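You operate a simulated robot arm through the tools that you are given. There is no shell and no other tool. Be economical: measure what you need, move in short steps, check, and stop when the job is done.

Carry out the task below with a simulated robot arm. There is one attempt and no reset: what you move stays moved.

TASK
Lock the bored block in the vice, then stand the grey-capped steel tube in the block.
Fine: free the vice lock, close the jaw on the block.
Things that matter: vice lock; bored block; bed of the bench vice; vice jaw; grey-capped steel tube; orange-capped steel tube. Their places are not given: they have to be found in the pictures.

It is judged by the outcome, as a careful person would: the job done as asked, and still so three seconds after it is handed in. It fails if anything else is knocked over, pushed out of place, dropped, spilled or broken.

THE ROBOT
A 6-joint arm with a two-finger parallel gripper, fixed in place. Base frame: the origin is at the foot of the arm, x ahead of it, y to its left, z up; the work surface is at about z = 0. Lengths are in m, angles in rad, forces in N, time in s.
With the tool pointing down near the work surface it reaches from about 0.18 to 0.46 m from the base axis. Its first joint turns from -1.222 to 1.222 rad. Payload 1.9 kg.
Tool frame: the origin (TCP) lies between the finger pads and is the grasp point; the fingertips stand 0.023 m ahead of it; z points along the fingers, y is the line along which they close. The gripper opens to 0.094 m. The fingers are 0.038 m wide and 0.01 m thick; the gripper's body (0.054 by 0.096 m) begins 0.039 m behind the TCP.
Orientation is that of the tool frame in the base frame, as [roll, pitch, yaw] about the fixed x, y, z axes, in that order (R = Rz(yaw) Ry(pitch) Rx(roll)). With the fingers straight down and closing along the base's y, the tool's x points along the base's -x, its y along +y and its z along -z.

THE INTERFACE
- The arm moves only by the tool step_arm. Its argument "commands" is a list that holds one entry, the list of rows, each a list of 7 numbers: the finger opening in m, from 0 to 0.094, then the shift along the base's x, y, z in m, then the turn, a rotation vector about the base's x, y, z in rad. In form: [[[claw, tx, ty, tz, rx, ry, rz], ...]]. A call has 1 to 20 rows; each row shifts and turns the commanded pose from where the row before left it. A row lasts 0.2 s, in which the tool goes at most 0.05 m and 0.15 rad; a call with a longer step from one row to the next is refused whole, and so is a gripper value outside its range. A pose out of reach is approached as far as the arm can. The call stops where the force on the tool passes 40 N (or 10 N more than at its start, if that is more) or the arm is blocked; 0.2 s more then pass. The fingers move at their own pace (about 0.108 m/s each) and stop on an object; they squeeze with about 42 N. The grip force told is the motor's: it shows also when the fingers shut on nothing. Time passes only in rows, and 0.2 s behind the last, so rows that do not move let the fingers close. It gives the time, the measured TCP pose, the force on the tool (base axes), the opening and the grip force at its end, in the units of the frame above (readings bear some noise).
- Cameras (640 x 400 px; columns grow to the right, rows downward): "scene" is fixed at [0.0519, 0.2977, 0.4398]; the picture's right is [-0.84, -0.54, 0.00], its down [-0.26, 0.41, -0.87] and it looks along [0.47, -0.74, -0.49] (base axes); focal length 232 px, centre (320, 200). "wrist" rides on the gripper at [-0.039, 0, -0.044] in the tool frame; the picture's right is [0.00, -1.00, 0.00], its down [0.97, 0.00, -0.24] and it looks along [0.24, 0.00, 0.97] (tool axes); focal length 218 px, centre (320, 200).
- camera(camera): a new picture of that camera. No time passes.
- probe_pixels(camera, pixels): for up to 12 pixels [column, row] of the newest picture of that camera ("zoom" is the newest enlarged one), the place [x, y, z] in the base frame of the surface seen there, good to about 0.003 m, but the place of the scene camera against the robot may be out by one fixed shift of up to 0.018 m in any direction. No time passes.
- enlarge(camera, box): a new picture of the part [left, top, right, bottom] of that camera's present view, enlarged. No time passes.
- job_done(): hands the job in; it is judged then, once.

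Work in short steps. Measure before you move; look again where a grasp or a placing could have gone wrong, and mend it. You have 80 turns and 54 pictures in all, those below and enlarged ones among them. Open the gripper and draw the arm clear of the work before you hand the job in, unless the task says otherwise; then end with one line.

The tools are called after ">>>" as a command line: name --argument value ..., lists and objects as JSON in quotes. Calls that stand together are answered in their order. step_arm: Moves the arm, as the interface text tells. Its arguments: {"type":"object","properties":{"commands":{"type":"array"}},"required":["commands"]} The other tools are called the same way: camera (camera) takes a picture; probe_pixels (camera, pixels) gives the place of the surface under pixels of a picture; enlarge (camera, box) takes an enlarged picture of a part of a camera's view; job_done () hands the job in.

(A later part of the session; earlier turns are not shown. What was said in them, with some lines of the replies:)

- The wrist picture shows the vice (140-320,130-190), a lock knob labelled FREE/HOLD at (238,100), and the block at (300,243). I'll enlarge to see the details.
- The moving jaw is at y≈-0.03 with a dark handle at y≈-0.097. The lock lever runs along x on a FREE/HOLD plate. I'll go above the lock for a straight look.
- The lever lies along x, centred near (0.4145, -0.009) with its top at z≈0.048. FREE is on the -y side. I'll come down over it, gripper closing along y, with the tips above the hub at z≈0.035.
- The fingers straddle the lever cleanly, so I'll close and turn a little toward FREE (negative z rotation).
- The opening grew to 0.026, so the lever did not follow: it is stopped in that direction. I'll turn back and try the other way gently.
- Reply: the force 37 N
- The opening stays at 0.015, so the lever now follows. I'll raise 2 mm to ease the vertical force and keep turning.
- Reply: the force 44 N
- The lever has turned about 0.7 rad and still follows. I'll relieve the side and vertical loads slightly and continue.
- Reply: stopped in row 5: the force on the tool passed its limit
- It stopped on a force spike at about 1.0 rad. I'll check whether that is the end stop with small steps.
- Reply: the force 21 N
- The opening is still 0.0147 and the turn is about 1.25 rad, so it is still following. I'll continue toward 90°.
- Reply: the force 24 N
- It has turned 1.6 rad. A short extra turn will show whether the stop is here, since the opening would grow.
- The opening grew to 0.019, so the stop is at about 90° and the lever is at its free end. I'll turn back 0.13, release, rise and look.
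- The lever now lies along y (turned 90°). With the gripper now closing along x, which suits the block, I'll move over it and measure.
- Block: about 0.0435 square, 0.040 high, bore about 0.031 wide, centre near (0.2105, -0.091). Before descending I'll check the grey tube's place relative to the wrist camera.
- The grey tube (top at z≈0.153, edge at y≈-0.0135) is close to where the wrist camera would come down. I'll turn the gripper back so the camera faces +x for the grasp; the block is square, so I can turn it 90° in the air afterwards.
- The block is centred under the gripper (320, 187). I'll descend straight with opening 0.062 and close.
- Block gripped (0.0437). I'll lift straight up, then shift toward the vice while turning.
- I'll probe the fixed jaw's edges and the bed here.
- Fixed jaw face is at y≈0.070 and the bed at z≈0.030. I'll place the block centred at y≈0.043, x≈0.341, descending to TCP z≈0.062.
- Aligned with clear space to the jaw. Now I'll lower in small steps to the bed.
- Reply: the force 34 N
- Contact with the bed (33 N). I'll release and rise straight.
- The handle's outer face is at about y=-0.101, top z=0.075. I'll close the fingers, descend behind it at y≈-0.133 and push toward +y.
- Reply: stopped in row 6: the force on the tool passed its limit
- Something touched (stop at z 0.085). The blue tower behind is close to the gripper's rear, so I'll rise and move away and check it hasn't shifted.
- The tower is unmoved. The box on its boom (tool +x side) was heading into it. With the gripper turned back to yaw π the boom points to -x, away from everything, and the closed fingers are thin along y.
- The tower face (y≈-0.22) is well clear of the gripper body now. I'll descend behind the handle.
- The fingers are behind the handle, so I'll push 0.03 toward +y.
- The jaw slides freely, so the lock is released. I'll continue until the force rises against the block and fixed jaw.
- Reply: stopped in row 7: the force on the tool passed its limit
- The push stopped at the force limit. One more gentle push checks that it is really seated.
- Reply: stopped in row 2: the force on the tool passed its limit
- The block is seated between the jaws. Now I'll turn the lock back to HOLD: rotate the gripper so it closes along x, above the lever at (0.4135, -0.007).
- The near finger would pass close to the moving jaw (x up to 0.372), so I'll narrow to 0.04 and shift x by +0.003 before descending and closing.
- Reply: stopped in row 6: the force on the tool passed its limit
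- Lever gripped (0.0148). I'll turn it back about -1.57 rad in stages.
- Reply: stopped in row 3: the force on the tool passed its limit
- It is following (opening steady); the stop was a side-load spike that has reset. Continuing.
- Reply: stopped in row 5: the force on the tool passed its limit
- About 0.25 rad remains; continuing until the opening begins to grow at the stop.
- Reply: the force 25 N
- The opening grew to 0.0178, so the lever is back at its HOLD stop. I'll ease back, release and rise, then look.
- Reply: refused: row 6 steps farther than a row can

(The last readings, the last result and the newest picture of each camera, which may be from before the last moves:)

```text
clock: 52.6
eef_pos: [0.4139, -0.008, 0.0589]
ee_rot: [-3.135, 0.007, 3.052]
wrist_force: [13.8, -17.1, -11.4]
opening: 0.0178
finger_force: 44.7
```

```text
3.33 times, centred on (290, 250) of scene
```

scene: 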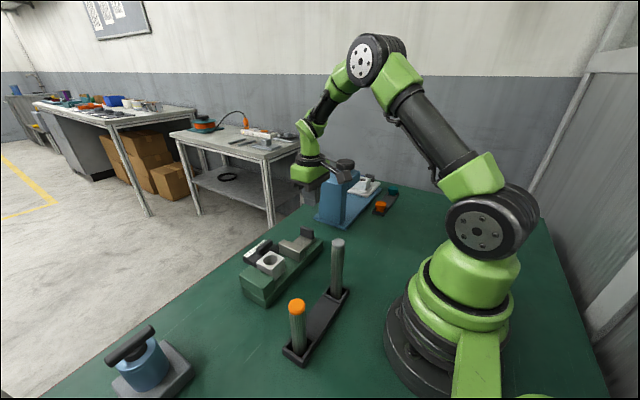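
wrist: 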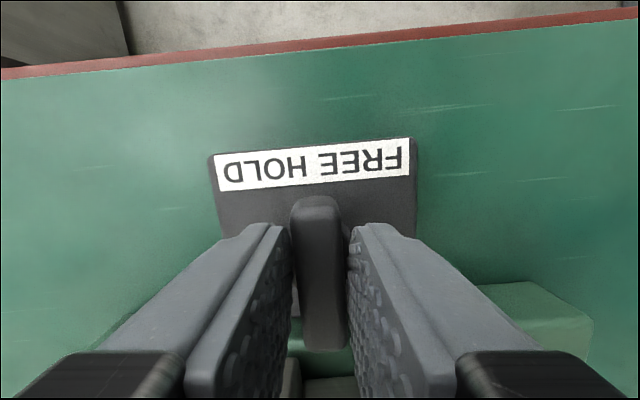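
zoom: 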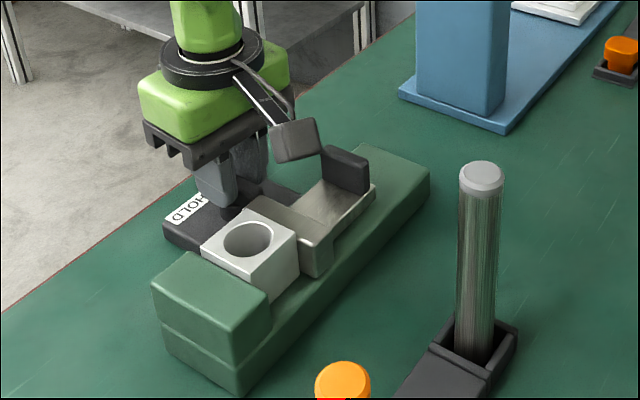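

The call was refused for one long row; I'll repeat it with shorter steps.

>>> step_arm --commands '[[[0.0, 0, 0, 0, 0, 0, 0.09], [0.04, 0, 0, 0, 0, 0, 0], [0.04, 0, 0, 0, 0, 0, 0], [0.04, 0, 0, 0.03, 0, 0, 0], [0.04, 0, 0, 0.04, 0, 0, 0], [0.04, 0, 0.0, 0.04, 0, 0, 0], [0.04, -0.03, 0.0, 0.03, 0, 0, 0], [0.06, -0.03, 0.0, 0.01, 0, 0, 0], [0.06, 0, 0, 0, 0, 0, 0]]]'

>>> camera --camera "wrist"

```text
clock: 54.6
eef_pos: [0.352, -0.0064, 0.2072]
ee_rot: [-3.137, 0.004, 3.138]
wrist_force: [0.1, -0.3, 0.1]
opening: 0.06
finger_force: 0.1
```

```text
20 pictures are left
```

wrist: 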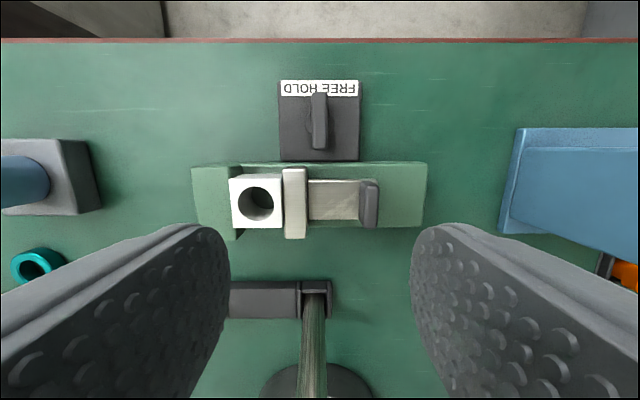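

The lever is at HOLD and the block is clamped. I'll measure the block's top corners for the bore centre, and the tube.

>>> enlarge --camera "wrist" --box '[215, 165, 295, 245]'

>>> enlarge --camera "scene" --box '[290, 230, 370, 310]'

```text
5.00 times, centred on (255, 205) of wrist
```

zoom: 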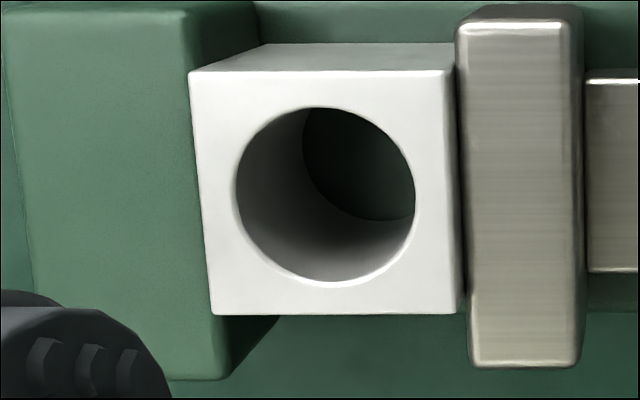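

```text
5.00 times, centred on (330, 270) of scene
```

zoom: 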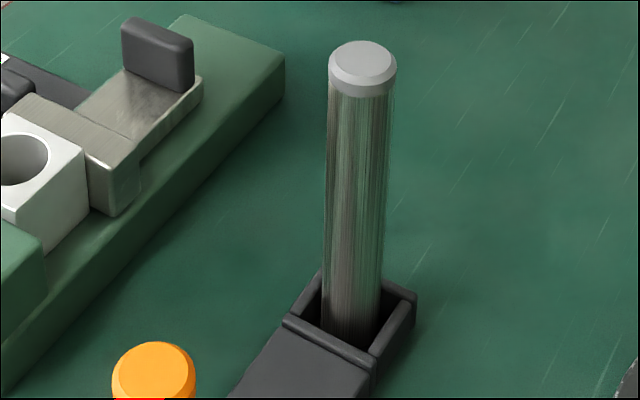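

Bore centre computes to about (0.3426, 0.0485), diameter about 0.031. Now I'll move above the grey tube to measure it.

>>> step_arm --commands '[[[0.06, -0.02, 0, 0.04, 0, 0, 0], [0.06, -0.04, 0, 0.01, 0, 0, 0], [0.06, -0.04, 0, 0, 0, 0, 0], [0.06, -0.04, 0, 0, 0, 0, 0], [0.06, 0, 0, 0, 0, 0, 0], [0.06, 0, 0, 0, 0, 0, 0]]]'

>>> camera --camera "wrist"

>>> camera --camera "scene"

```text
clock: 56.0
eef_pos: [0.2146, -0.0047, 0.2591]
ee_rot: [-3.136, 0.004, 3.14]
wrist_force: [-0.1, -0.3, -0.1]
opening: 0.0599
finger_force: 0.1
```

```text
17 pictures are left
```

wrist: 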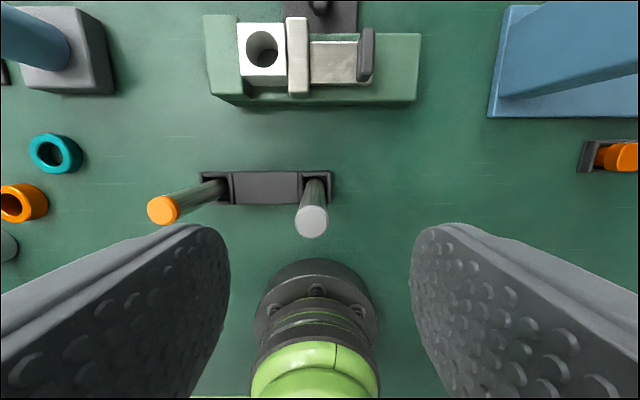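

```text
16 pictures are left
```

scene: 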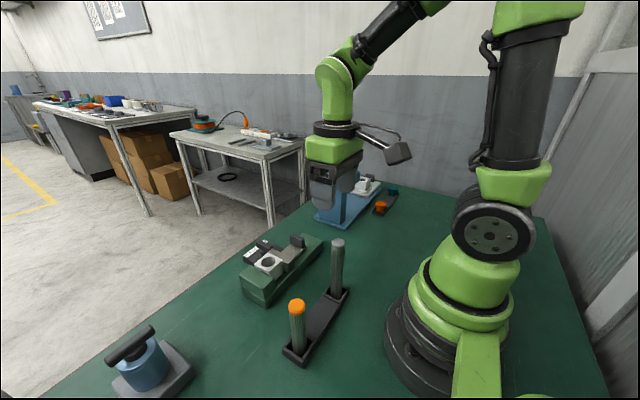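

>>> probe_pixels --camera "wrist" --pixels '[[312, 221], [300, 221], [324, 221], [312, 210], [312, 232], [315, 190], [162, 210], [330, 185], [325, 203], [262, 182]]'

```text
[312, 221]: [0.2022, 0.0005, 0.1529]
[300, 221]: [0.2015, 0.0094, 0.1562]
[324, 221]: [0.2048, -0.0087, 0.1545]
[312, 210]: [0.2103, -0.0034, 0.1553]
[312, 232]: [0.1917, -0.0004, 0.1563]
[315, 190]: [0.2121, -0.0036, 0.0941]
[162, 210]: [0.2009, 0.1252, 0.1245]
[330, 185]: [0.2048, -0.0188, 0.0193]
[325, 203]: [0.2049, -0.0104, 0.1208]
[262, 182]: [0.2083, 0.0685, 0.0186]
```

Tube top centre is at (0.202, 0.0005), z≈0.155, diameter about 0.026. I'll align and descend to TCP z≈0.127.

>>> step_arm --commands '[[[0.06, -0.0126, 0.005, -0.02, 0, 0, 0], [0.06, 0, 0, -0.03, 0, 0, 0], [0.06, 0, 0, -0.03, 0, 0, 0], [0.06, 0, 0, 0, 0, 0, 0]]]'

>>> camera --camera "wrist"

```text
clock: 57.0
eef_pos: [0.2022, -0.0015, 0.1792]
ee_rot: [-3.137, 0.003, 3.138]
wrist_force: [-0.2, -0.2, -1.0]
opening: 0.0596
finger_force: 0.2
```

```text
15 pictures are left
```

wrist: 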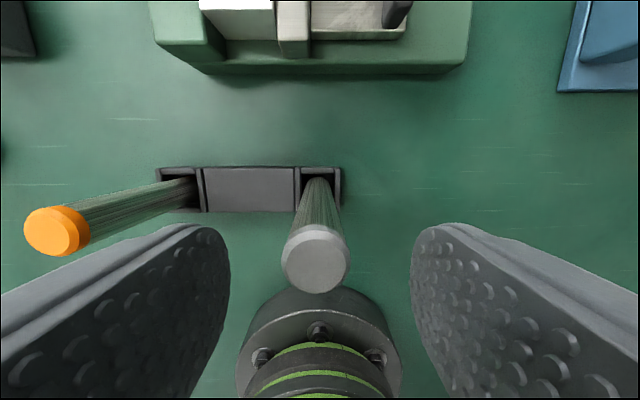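

The tube is nearly centred (316). I'll lower the remaining 0.052 and close.

>>> step_arm --commands '[[[0.06, 0, 0.0015, -0.025, 0, 0, 0], [0.06, 0, 0, -0.02, 0, 0, 0], [0.06, 0, 0, -0.007, 0, 0, 0], [0.06, 0, 0, 0, 0, 0, 0], [0.01, 0, 0, 0, 0, 0, 0], [0.01, 0, 0, 0, 0, 0, 0], [0.01, 0, 0, 0, 0, 0, 0]]]'

```text
clock: 58.6
eef_pos: [0.2004, 0.0026, 0.1278]
ee_rot: [-3.135, 0.004, 3.138]
wrist_force: [0.1, -1.2, 0.4]
opening: 0.0241
finger_force: 42.0
```

Tube gripped (0.0241). I'll lift straight up.

>>> step_arm --commands '[[[0.01, 0, 0, 0.015, 0, 0, 0], [0.01, 0, 0, 0.025, 0, 0, 0], [0.01, 0, 0, 0.03, 0, 0, 0], [0.01, 0, 0, 0.03, 0, 0, 0], [0.01, 0, 0, 0.015, 0, 0, 0], [0.01, 0, 0, 0, 0, 0, 0]]]'

>>> camera --camera "scene"

```text
clock: 60.0
eef_pos: [0.203, -0.0029, 0.2422]
ee_rot: [-3.136, 0.002, 3.137]
wrist_force: [-0.4, -0.3, -1.3]
opening: 0.0244
finger_force: 42.1
```

```text
14 pictures are left
```

scene: 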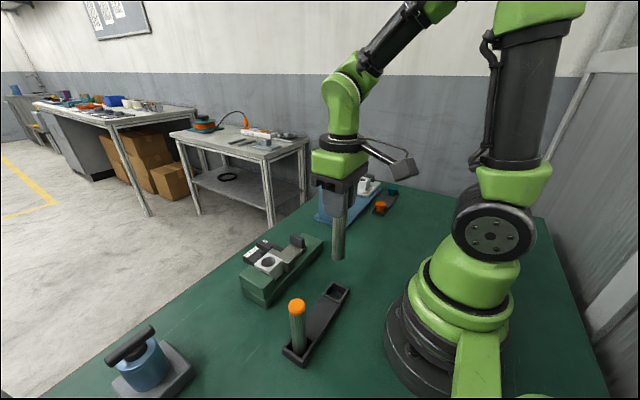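

The tube is out of the rack and upright. Moving over the bore at the same height.

>>> step_arm --commands '[[[0.01, 0.035, 0.0124, 0, 0, 0, 0], [0.01, 0.035, 0.0124, 0, 0, 0, 0], [0.01, 0.035, 0.0124, 0, 0, 0, 0], [0.01, 0.035, 0.0124, 0, 0, 0, 0], [0.01, 0, 0, 0, 0, 0, 0], [0.01, 0, 0, 0, 0, 0, 0]]]'

>>> step_arm --commands '[[[0.01, 0, 0, -0.02, 0, 0, 0], [0.01, 0, 0, 0, 0, 0, 0]]]'

>>> step_arm --commands '[[[0.01, 0, 0, 0, 0, 0, 0], [0.01, 0, 0, 0, 0, 0, 0]]]'

>>> enlarge --camera "scene" --box '[230, 220, 310, 300]'

>>> camera --camera "wrist"

```text
clock: 61.4
eef_pos: [0.345, 0.0501, 0.2421]
ee_rot: [-3.138, 0.005, 3.138]
wrist_force: [0.2, 0.1, -1.6]
opening: 0.0244
finger_force: 41.3
```

```text
clock: 62.0
eef_pos: [0.3424, 0.0497, 0.2226]
ee_rot: [-3.137, 0.003, 3.139]
wrist_force: [-0.3, 0.3, -1.3]
opening: 0.0243
finger_force: 41.7
```

```text
clock: 62.6
eef_pos: [0.3437, 0.0491, 0.2247]
ee_rot: [-3.136, 0.003, 3.139]
wrist_force: [-0.6, 0.7, -1.8]
opening: 0.0243
finger_force: 42.2
```

```text
5.00 times, centred on (270, 260) of scene
```

zoom: 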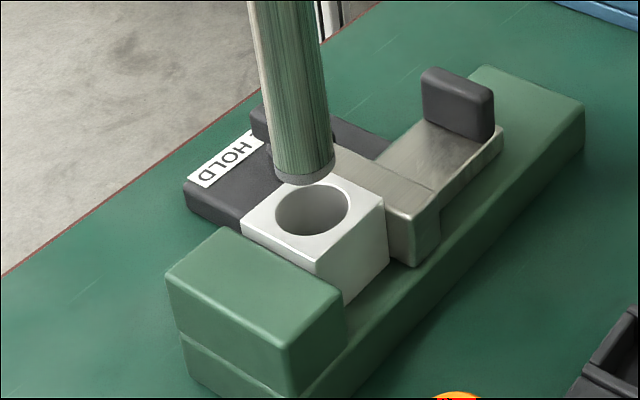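

```text
12 pictures are left
```

wrist: 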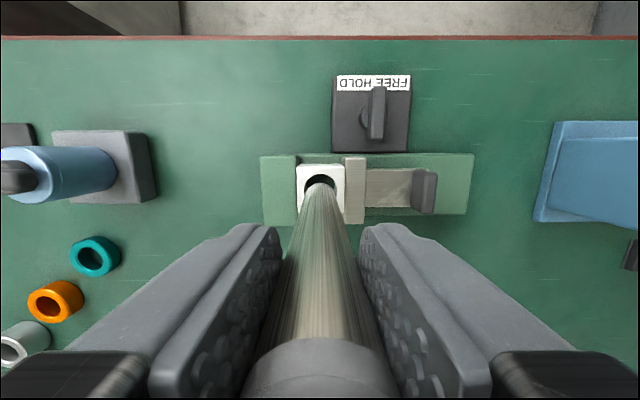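

Laterally the tube projects to about (310) versus the bore centre (313) in the zoom, agreeing with a correction of about -1 mm in x and y. I'll apply that, lower 12 mm and look again.

>>> step_arm --commands '[[[0.01, -0.001, -0.001, 0, 0, 0, 0], [0.01, 0, 0, -0.012, 0, 0, 0], [0.01, 0, 0, 0, 0, 0, 0]]]'

>>> enlarge --camera "scene" --box '[250, 235, 300, 285]'

>>> enlarge --camera "wrist" --box '[280, 140, 360, 220]'

```text
clock: 63.4
eef_pos: [0.3421, 0.048, 0.2111]
ee_rot: [-3.136, 0.002, 3.138]
wrist_force: [-0.5, -0.3, -1.0]
opening: 0.0241
finger_force: 42.1
```

```text
8.00 times, centred on (275, 260) of scene
```

zoom: 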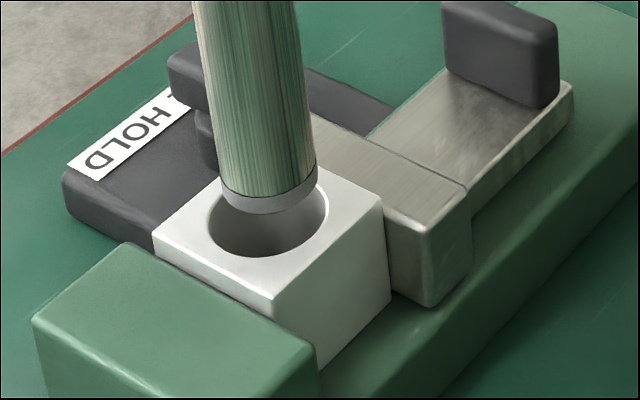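

```text
5.00 times, centred on (320, 180) of wrist
```

zoom: 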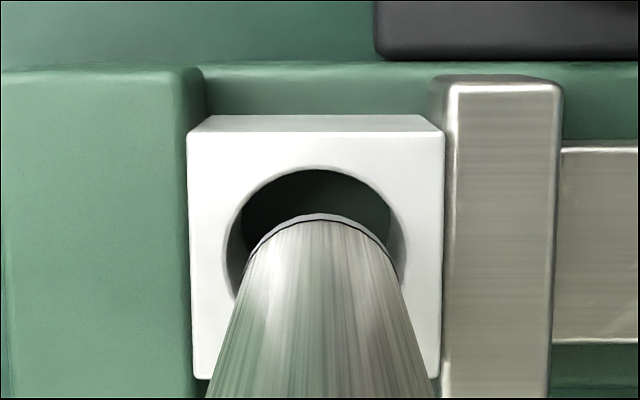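

Both views show the tube within about 1–1.5 mm of the bore axis. I'll correct +1 mm in x and +0.8 mm in y, lower 8 mm and check once more.

>>> step_arm --commands '[[[0.01, 0.001, 0.0008, 0, 0, 0, 0], [0.01, 0, 0, -0.004, 0, 0, 0], [0.01, 0, 0, -0.004, 0, 0, 0], [0.01, 0, 0, 0, 0, 0, 0]]]'

>>> enlarge --camera "scene" --box '[250, 235, 300, 285]'

>>> enlarge --camera "wrist" --box '[280, 140, 360, 220]'

```text
clock: 64.4
eef_pos: [0.3415, 0.048, 0.2034]
ee_rot: [-3.138, 0.004, 3.139]
wrist_force: [0.7, 0.4, -1.0]
opening: 0.0242
finger_force: 41.9
```

```text
8.00 times, centred on (275, 260) of scene
```

zoom: 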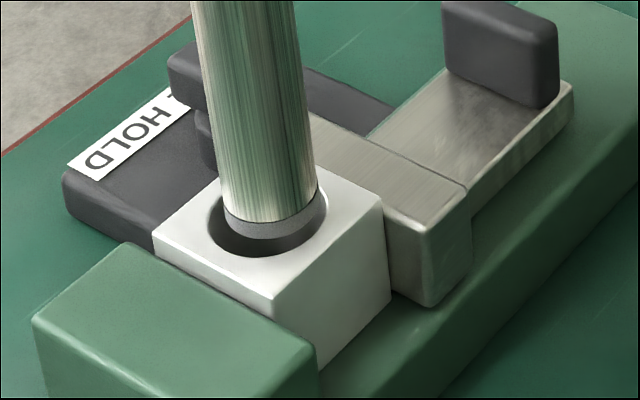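

```text
5.00 times, centred on (320, 180) of wrist
```

zoom: 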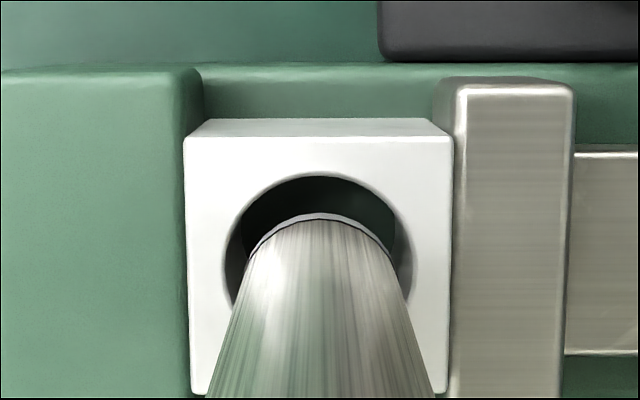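

The tube is inside the bore's outline in both views; the wrist view suggests about 1.5–2 mm toward -x. I'll shift +1.2 mm in x and lower gently.

>>> step_arm --commands '[[[0.01, 0.0012, 0, 0, 0, 0, 0], [0.01, 0, 0, -0.004, 0, 0, 0], [0.01, 0, 0, -0.004, 0, 0, 0], [0.01, 0, 0, -0.004, 0, 0, 0], [0.01, 0, 0, 0, 0, 0, 0]]]'

>>> enlarge --camera "scene" --box '[250, 235, 300, 285]'

```text
clock: 65.6
eef_pos: [0.3428, 0.0481, 0.1907]
ee_rot: [-3.136, 0.005, 3.137]
wrist_force: [-0.2, 0.3, -1.3]
opening: 0.0242
finger_force: 41.5
```

```text
8.00 times, centred on (275, 260) of scene
```

zoom: 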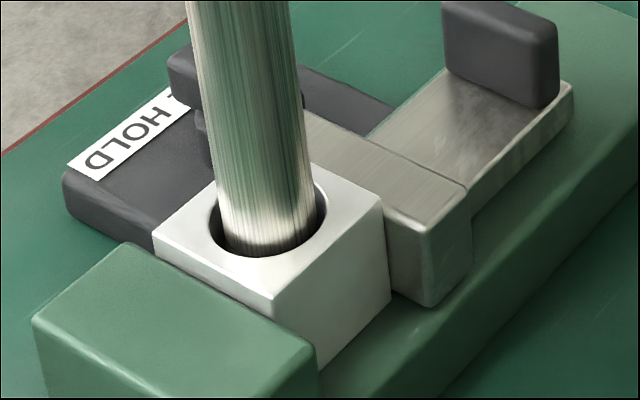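

The tube has entered the bore without contact. I'll lower on toward the bed.

>>> step_arm --commands '[[[0.01, 0, 0, -0.008, 0, 0, 0], [0.01, 0, 0, -0.008, 0, 0, 0], [0.01, 0, 0, -0.008, 0, 0, 0], [0.01, 0, 0, -0.005, 0, 0, 0], [0.01, 0, 0, -0.003, 0, 0, 0], [0.01, 0, 0, -0.002, 0, 0, 0], [0.01, 0, 0, 0, 0, 0, 0]]]'

>>> step_arm --commands '[[[0.01, 0, 0, -0.002, 0, 0, 0], [0.01, 0, 0, -0.002, 0, 0, 0], [0.01, 0, 0, -0.002, 0, 0, 0], [0.01, 0, 0, 0, 0, 0, 0]]]'

```text
clock: 67.2
eef_pos: [0.3437, 0.0478, 0.1585]
ee_rot: [-3.137, 0.007, 3.139]
wrist_force: [4.8, -6.2, 29.5]
opening: 0.0243
finger_force: 41.3
```

```text
clock: 68.2
eef_pos: [0.3422, 0.0483, 0.151]
ee_rot: [-3.135, 0.004, 3.138]
wrist_force: [-2.7, -4.0, 29.7]
opening: 0.0243
finger_force: 42.3
```

A steady 30 N upward suggests the tube rests on the bed. I'll look before releasing.

>>> camera --camera "scene"

>>> probe_pixels --camera "scene" --pixels '[[266, 262], [270, 245], [268, 235]]'

```text
6 pictures are left
```

scene: 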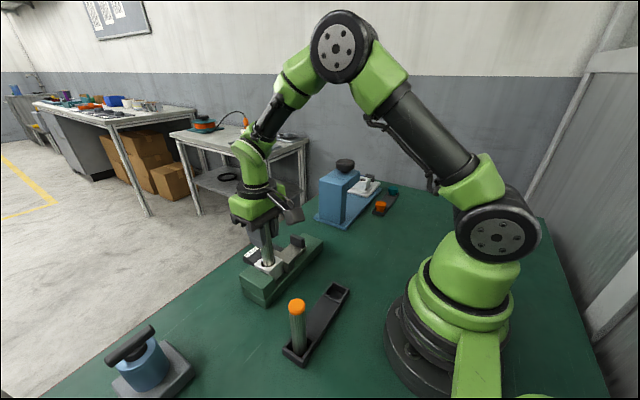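

```text
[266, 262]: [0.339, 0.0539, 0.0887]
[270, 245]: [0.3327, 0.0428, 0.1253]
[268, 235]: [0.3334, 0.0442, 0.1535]
```

The tube stands upright in the block. I'll release gently (drop risk is a couple of mm at most) and rise straight.

>>> step_arm --commands '[[[0.03, 0, 0, 0, 0, 0, 0], [0.055, 0, 0, 0, 0, 0, 0], [0.055, 0, 0, 0, 0, 0, 0], [0.055, 0, 0, 0.02, 0, 0, 0], [0.055, 0, 0, 0.03, 0, 0, 0], [0.055, 0, 0, 0.04, 0, 0, 0], [0.055, -0.03, -0.03, 0.01, 0, 0, 0], [0.055, -0.03, -0.03, 0, 0, 0, 0], [0.055, 0, 0, 0, 0, 0, 0]]]'

>>> enlarge --camera "scene" --box '[230, 190, 330, 310]'

>>> camera --camera "wrist"

```text
clock: 70.2
eef_pos: [0.2834, -0.0131, 0.25]
ee_rot: [-3.136, 0.003, 3.139]
wrist_force: [-0.4, 0.3, 0.6]
opening: 0.0548
finger_force: 0.1
```

```text
3.33 times, centred on (280, 250) of scene
```

zoom: 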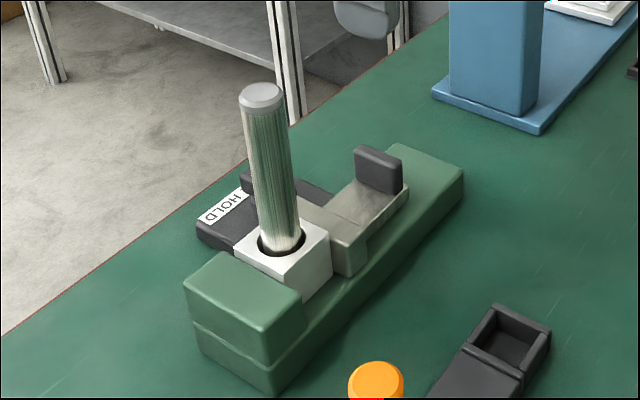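

```text
4 pictures are left
```

wrist: 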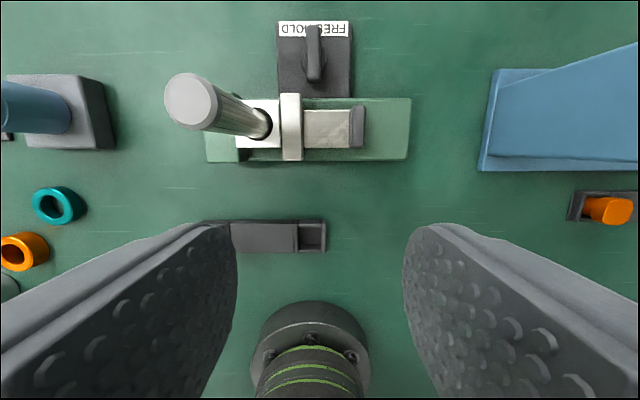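

I'll verify the tube's top height to be sure it is down in the bore.

>>> probe_pixels --camera "wrist" --pixels '[[190, 98], [235, 115], [255, 122]]'

```text
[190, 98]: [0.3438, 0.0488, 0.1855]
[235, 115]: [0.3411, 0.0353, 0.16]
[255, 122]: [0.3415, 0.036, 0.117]
```

The tube top is at z≈0.185, directly above the bore, so the tube is upright and seated on the bed. The lever is at HOLD and the arm is clear. Handing in.

>>> job_done

```text
The job is handed in.
```

The bored block is clamped in the vice with the lock turned back to HOLD. The grey-capped tube stands upright in the block's bore, and the arm is open and clear of the work. Once, the gripper stopped at its force limit close to the blue tower. The tower looked unmoved in the pictures afterwards.
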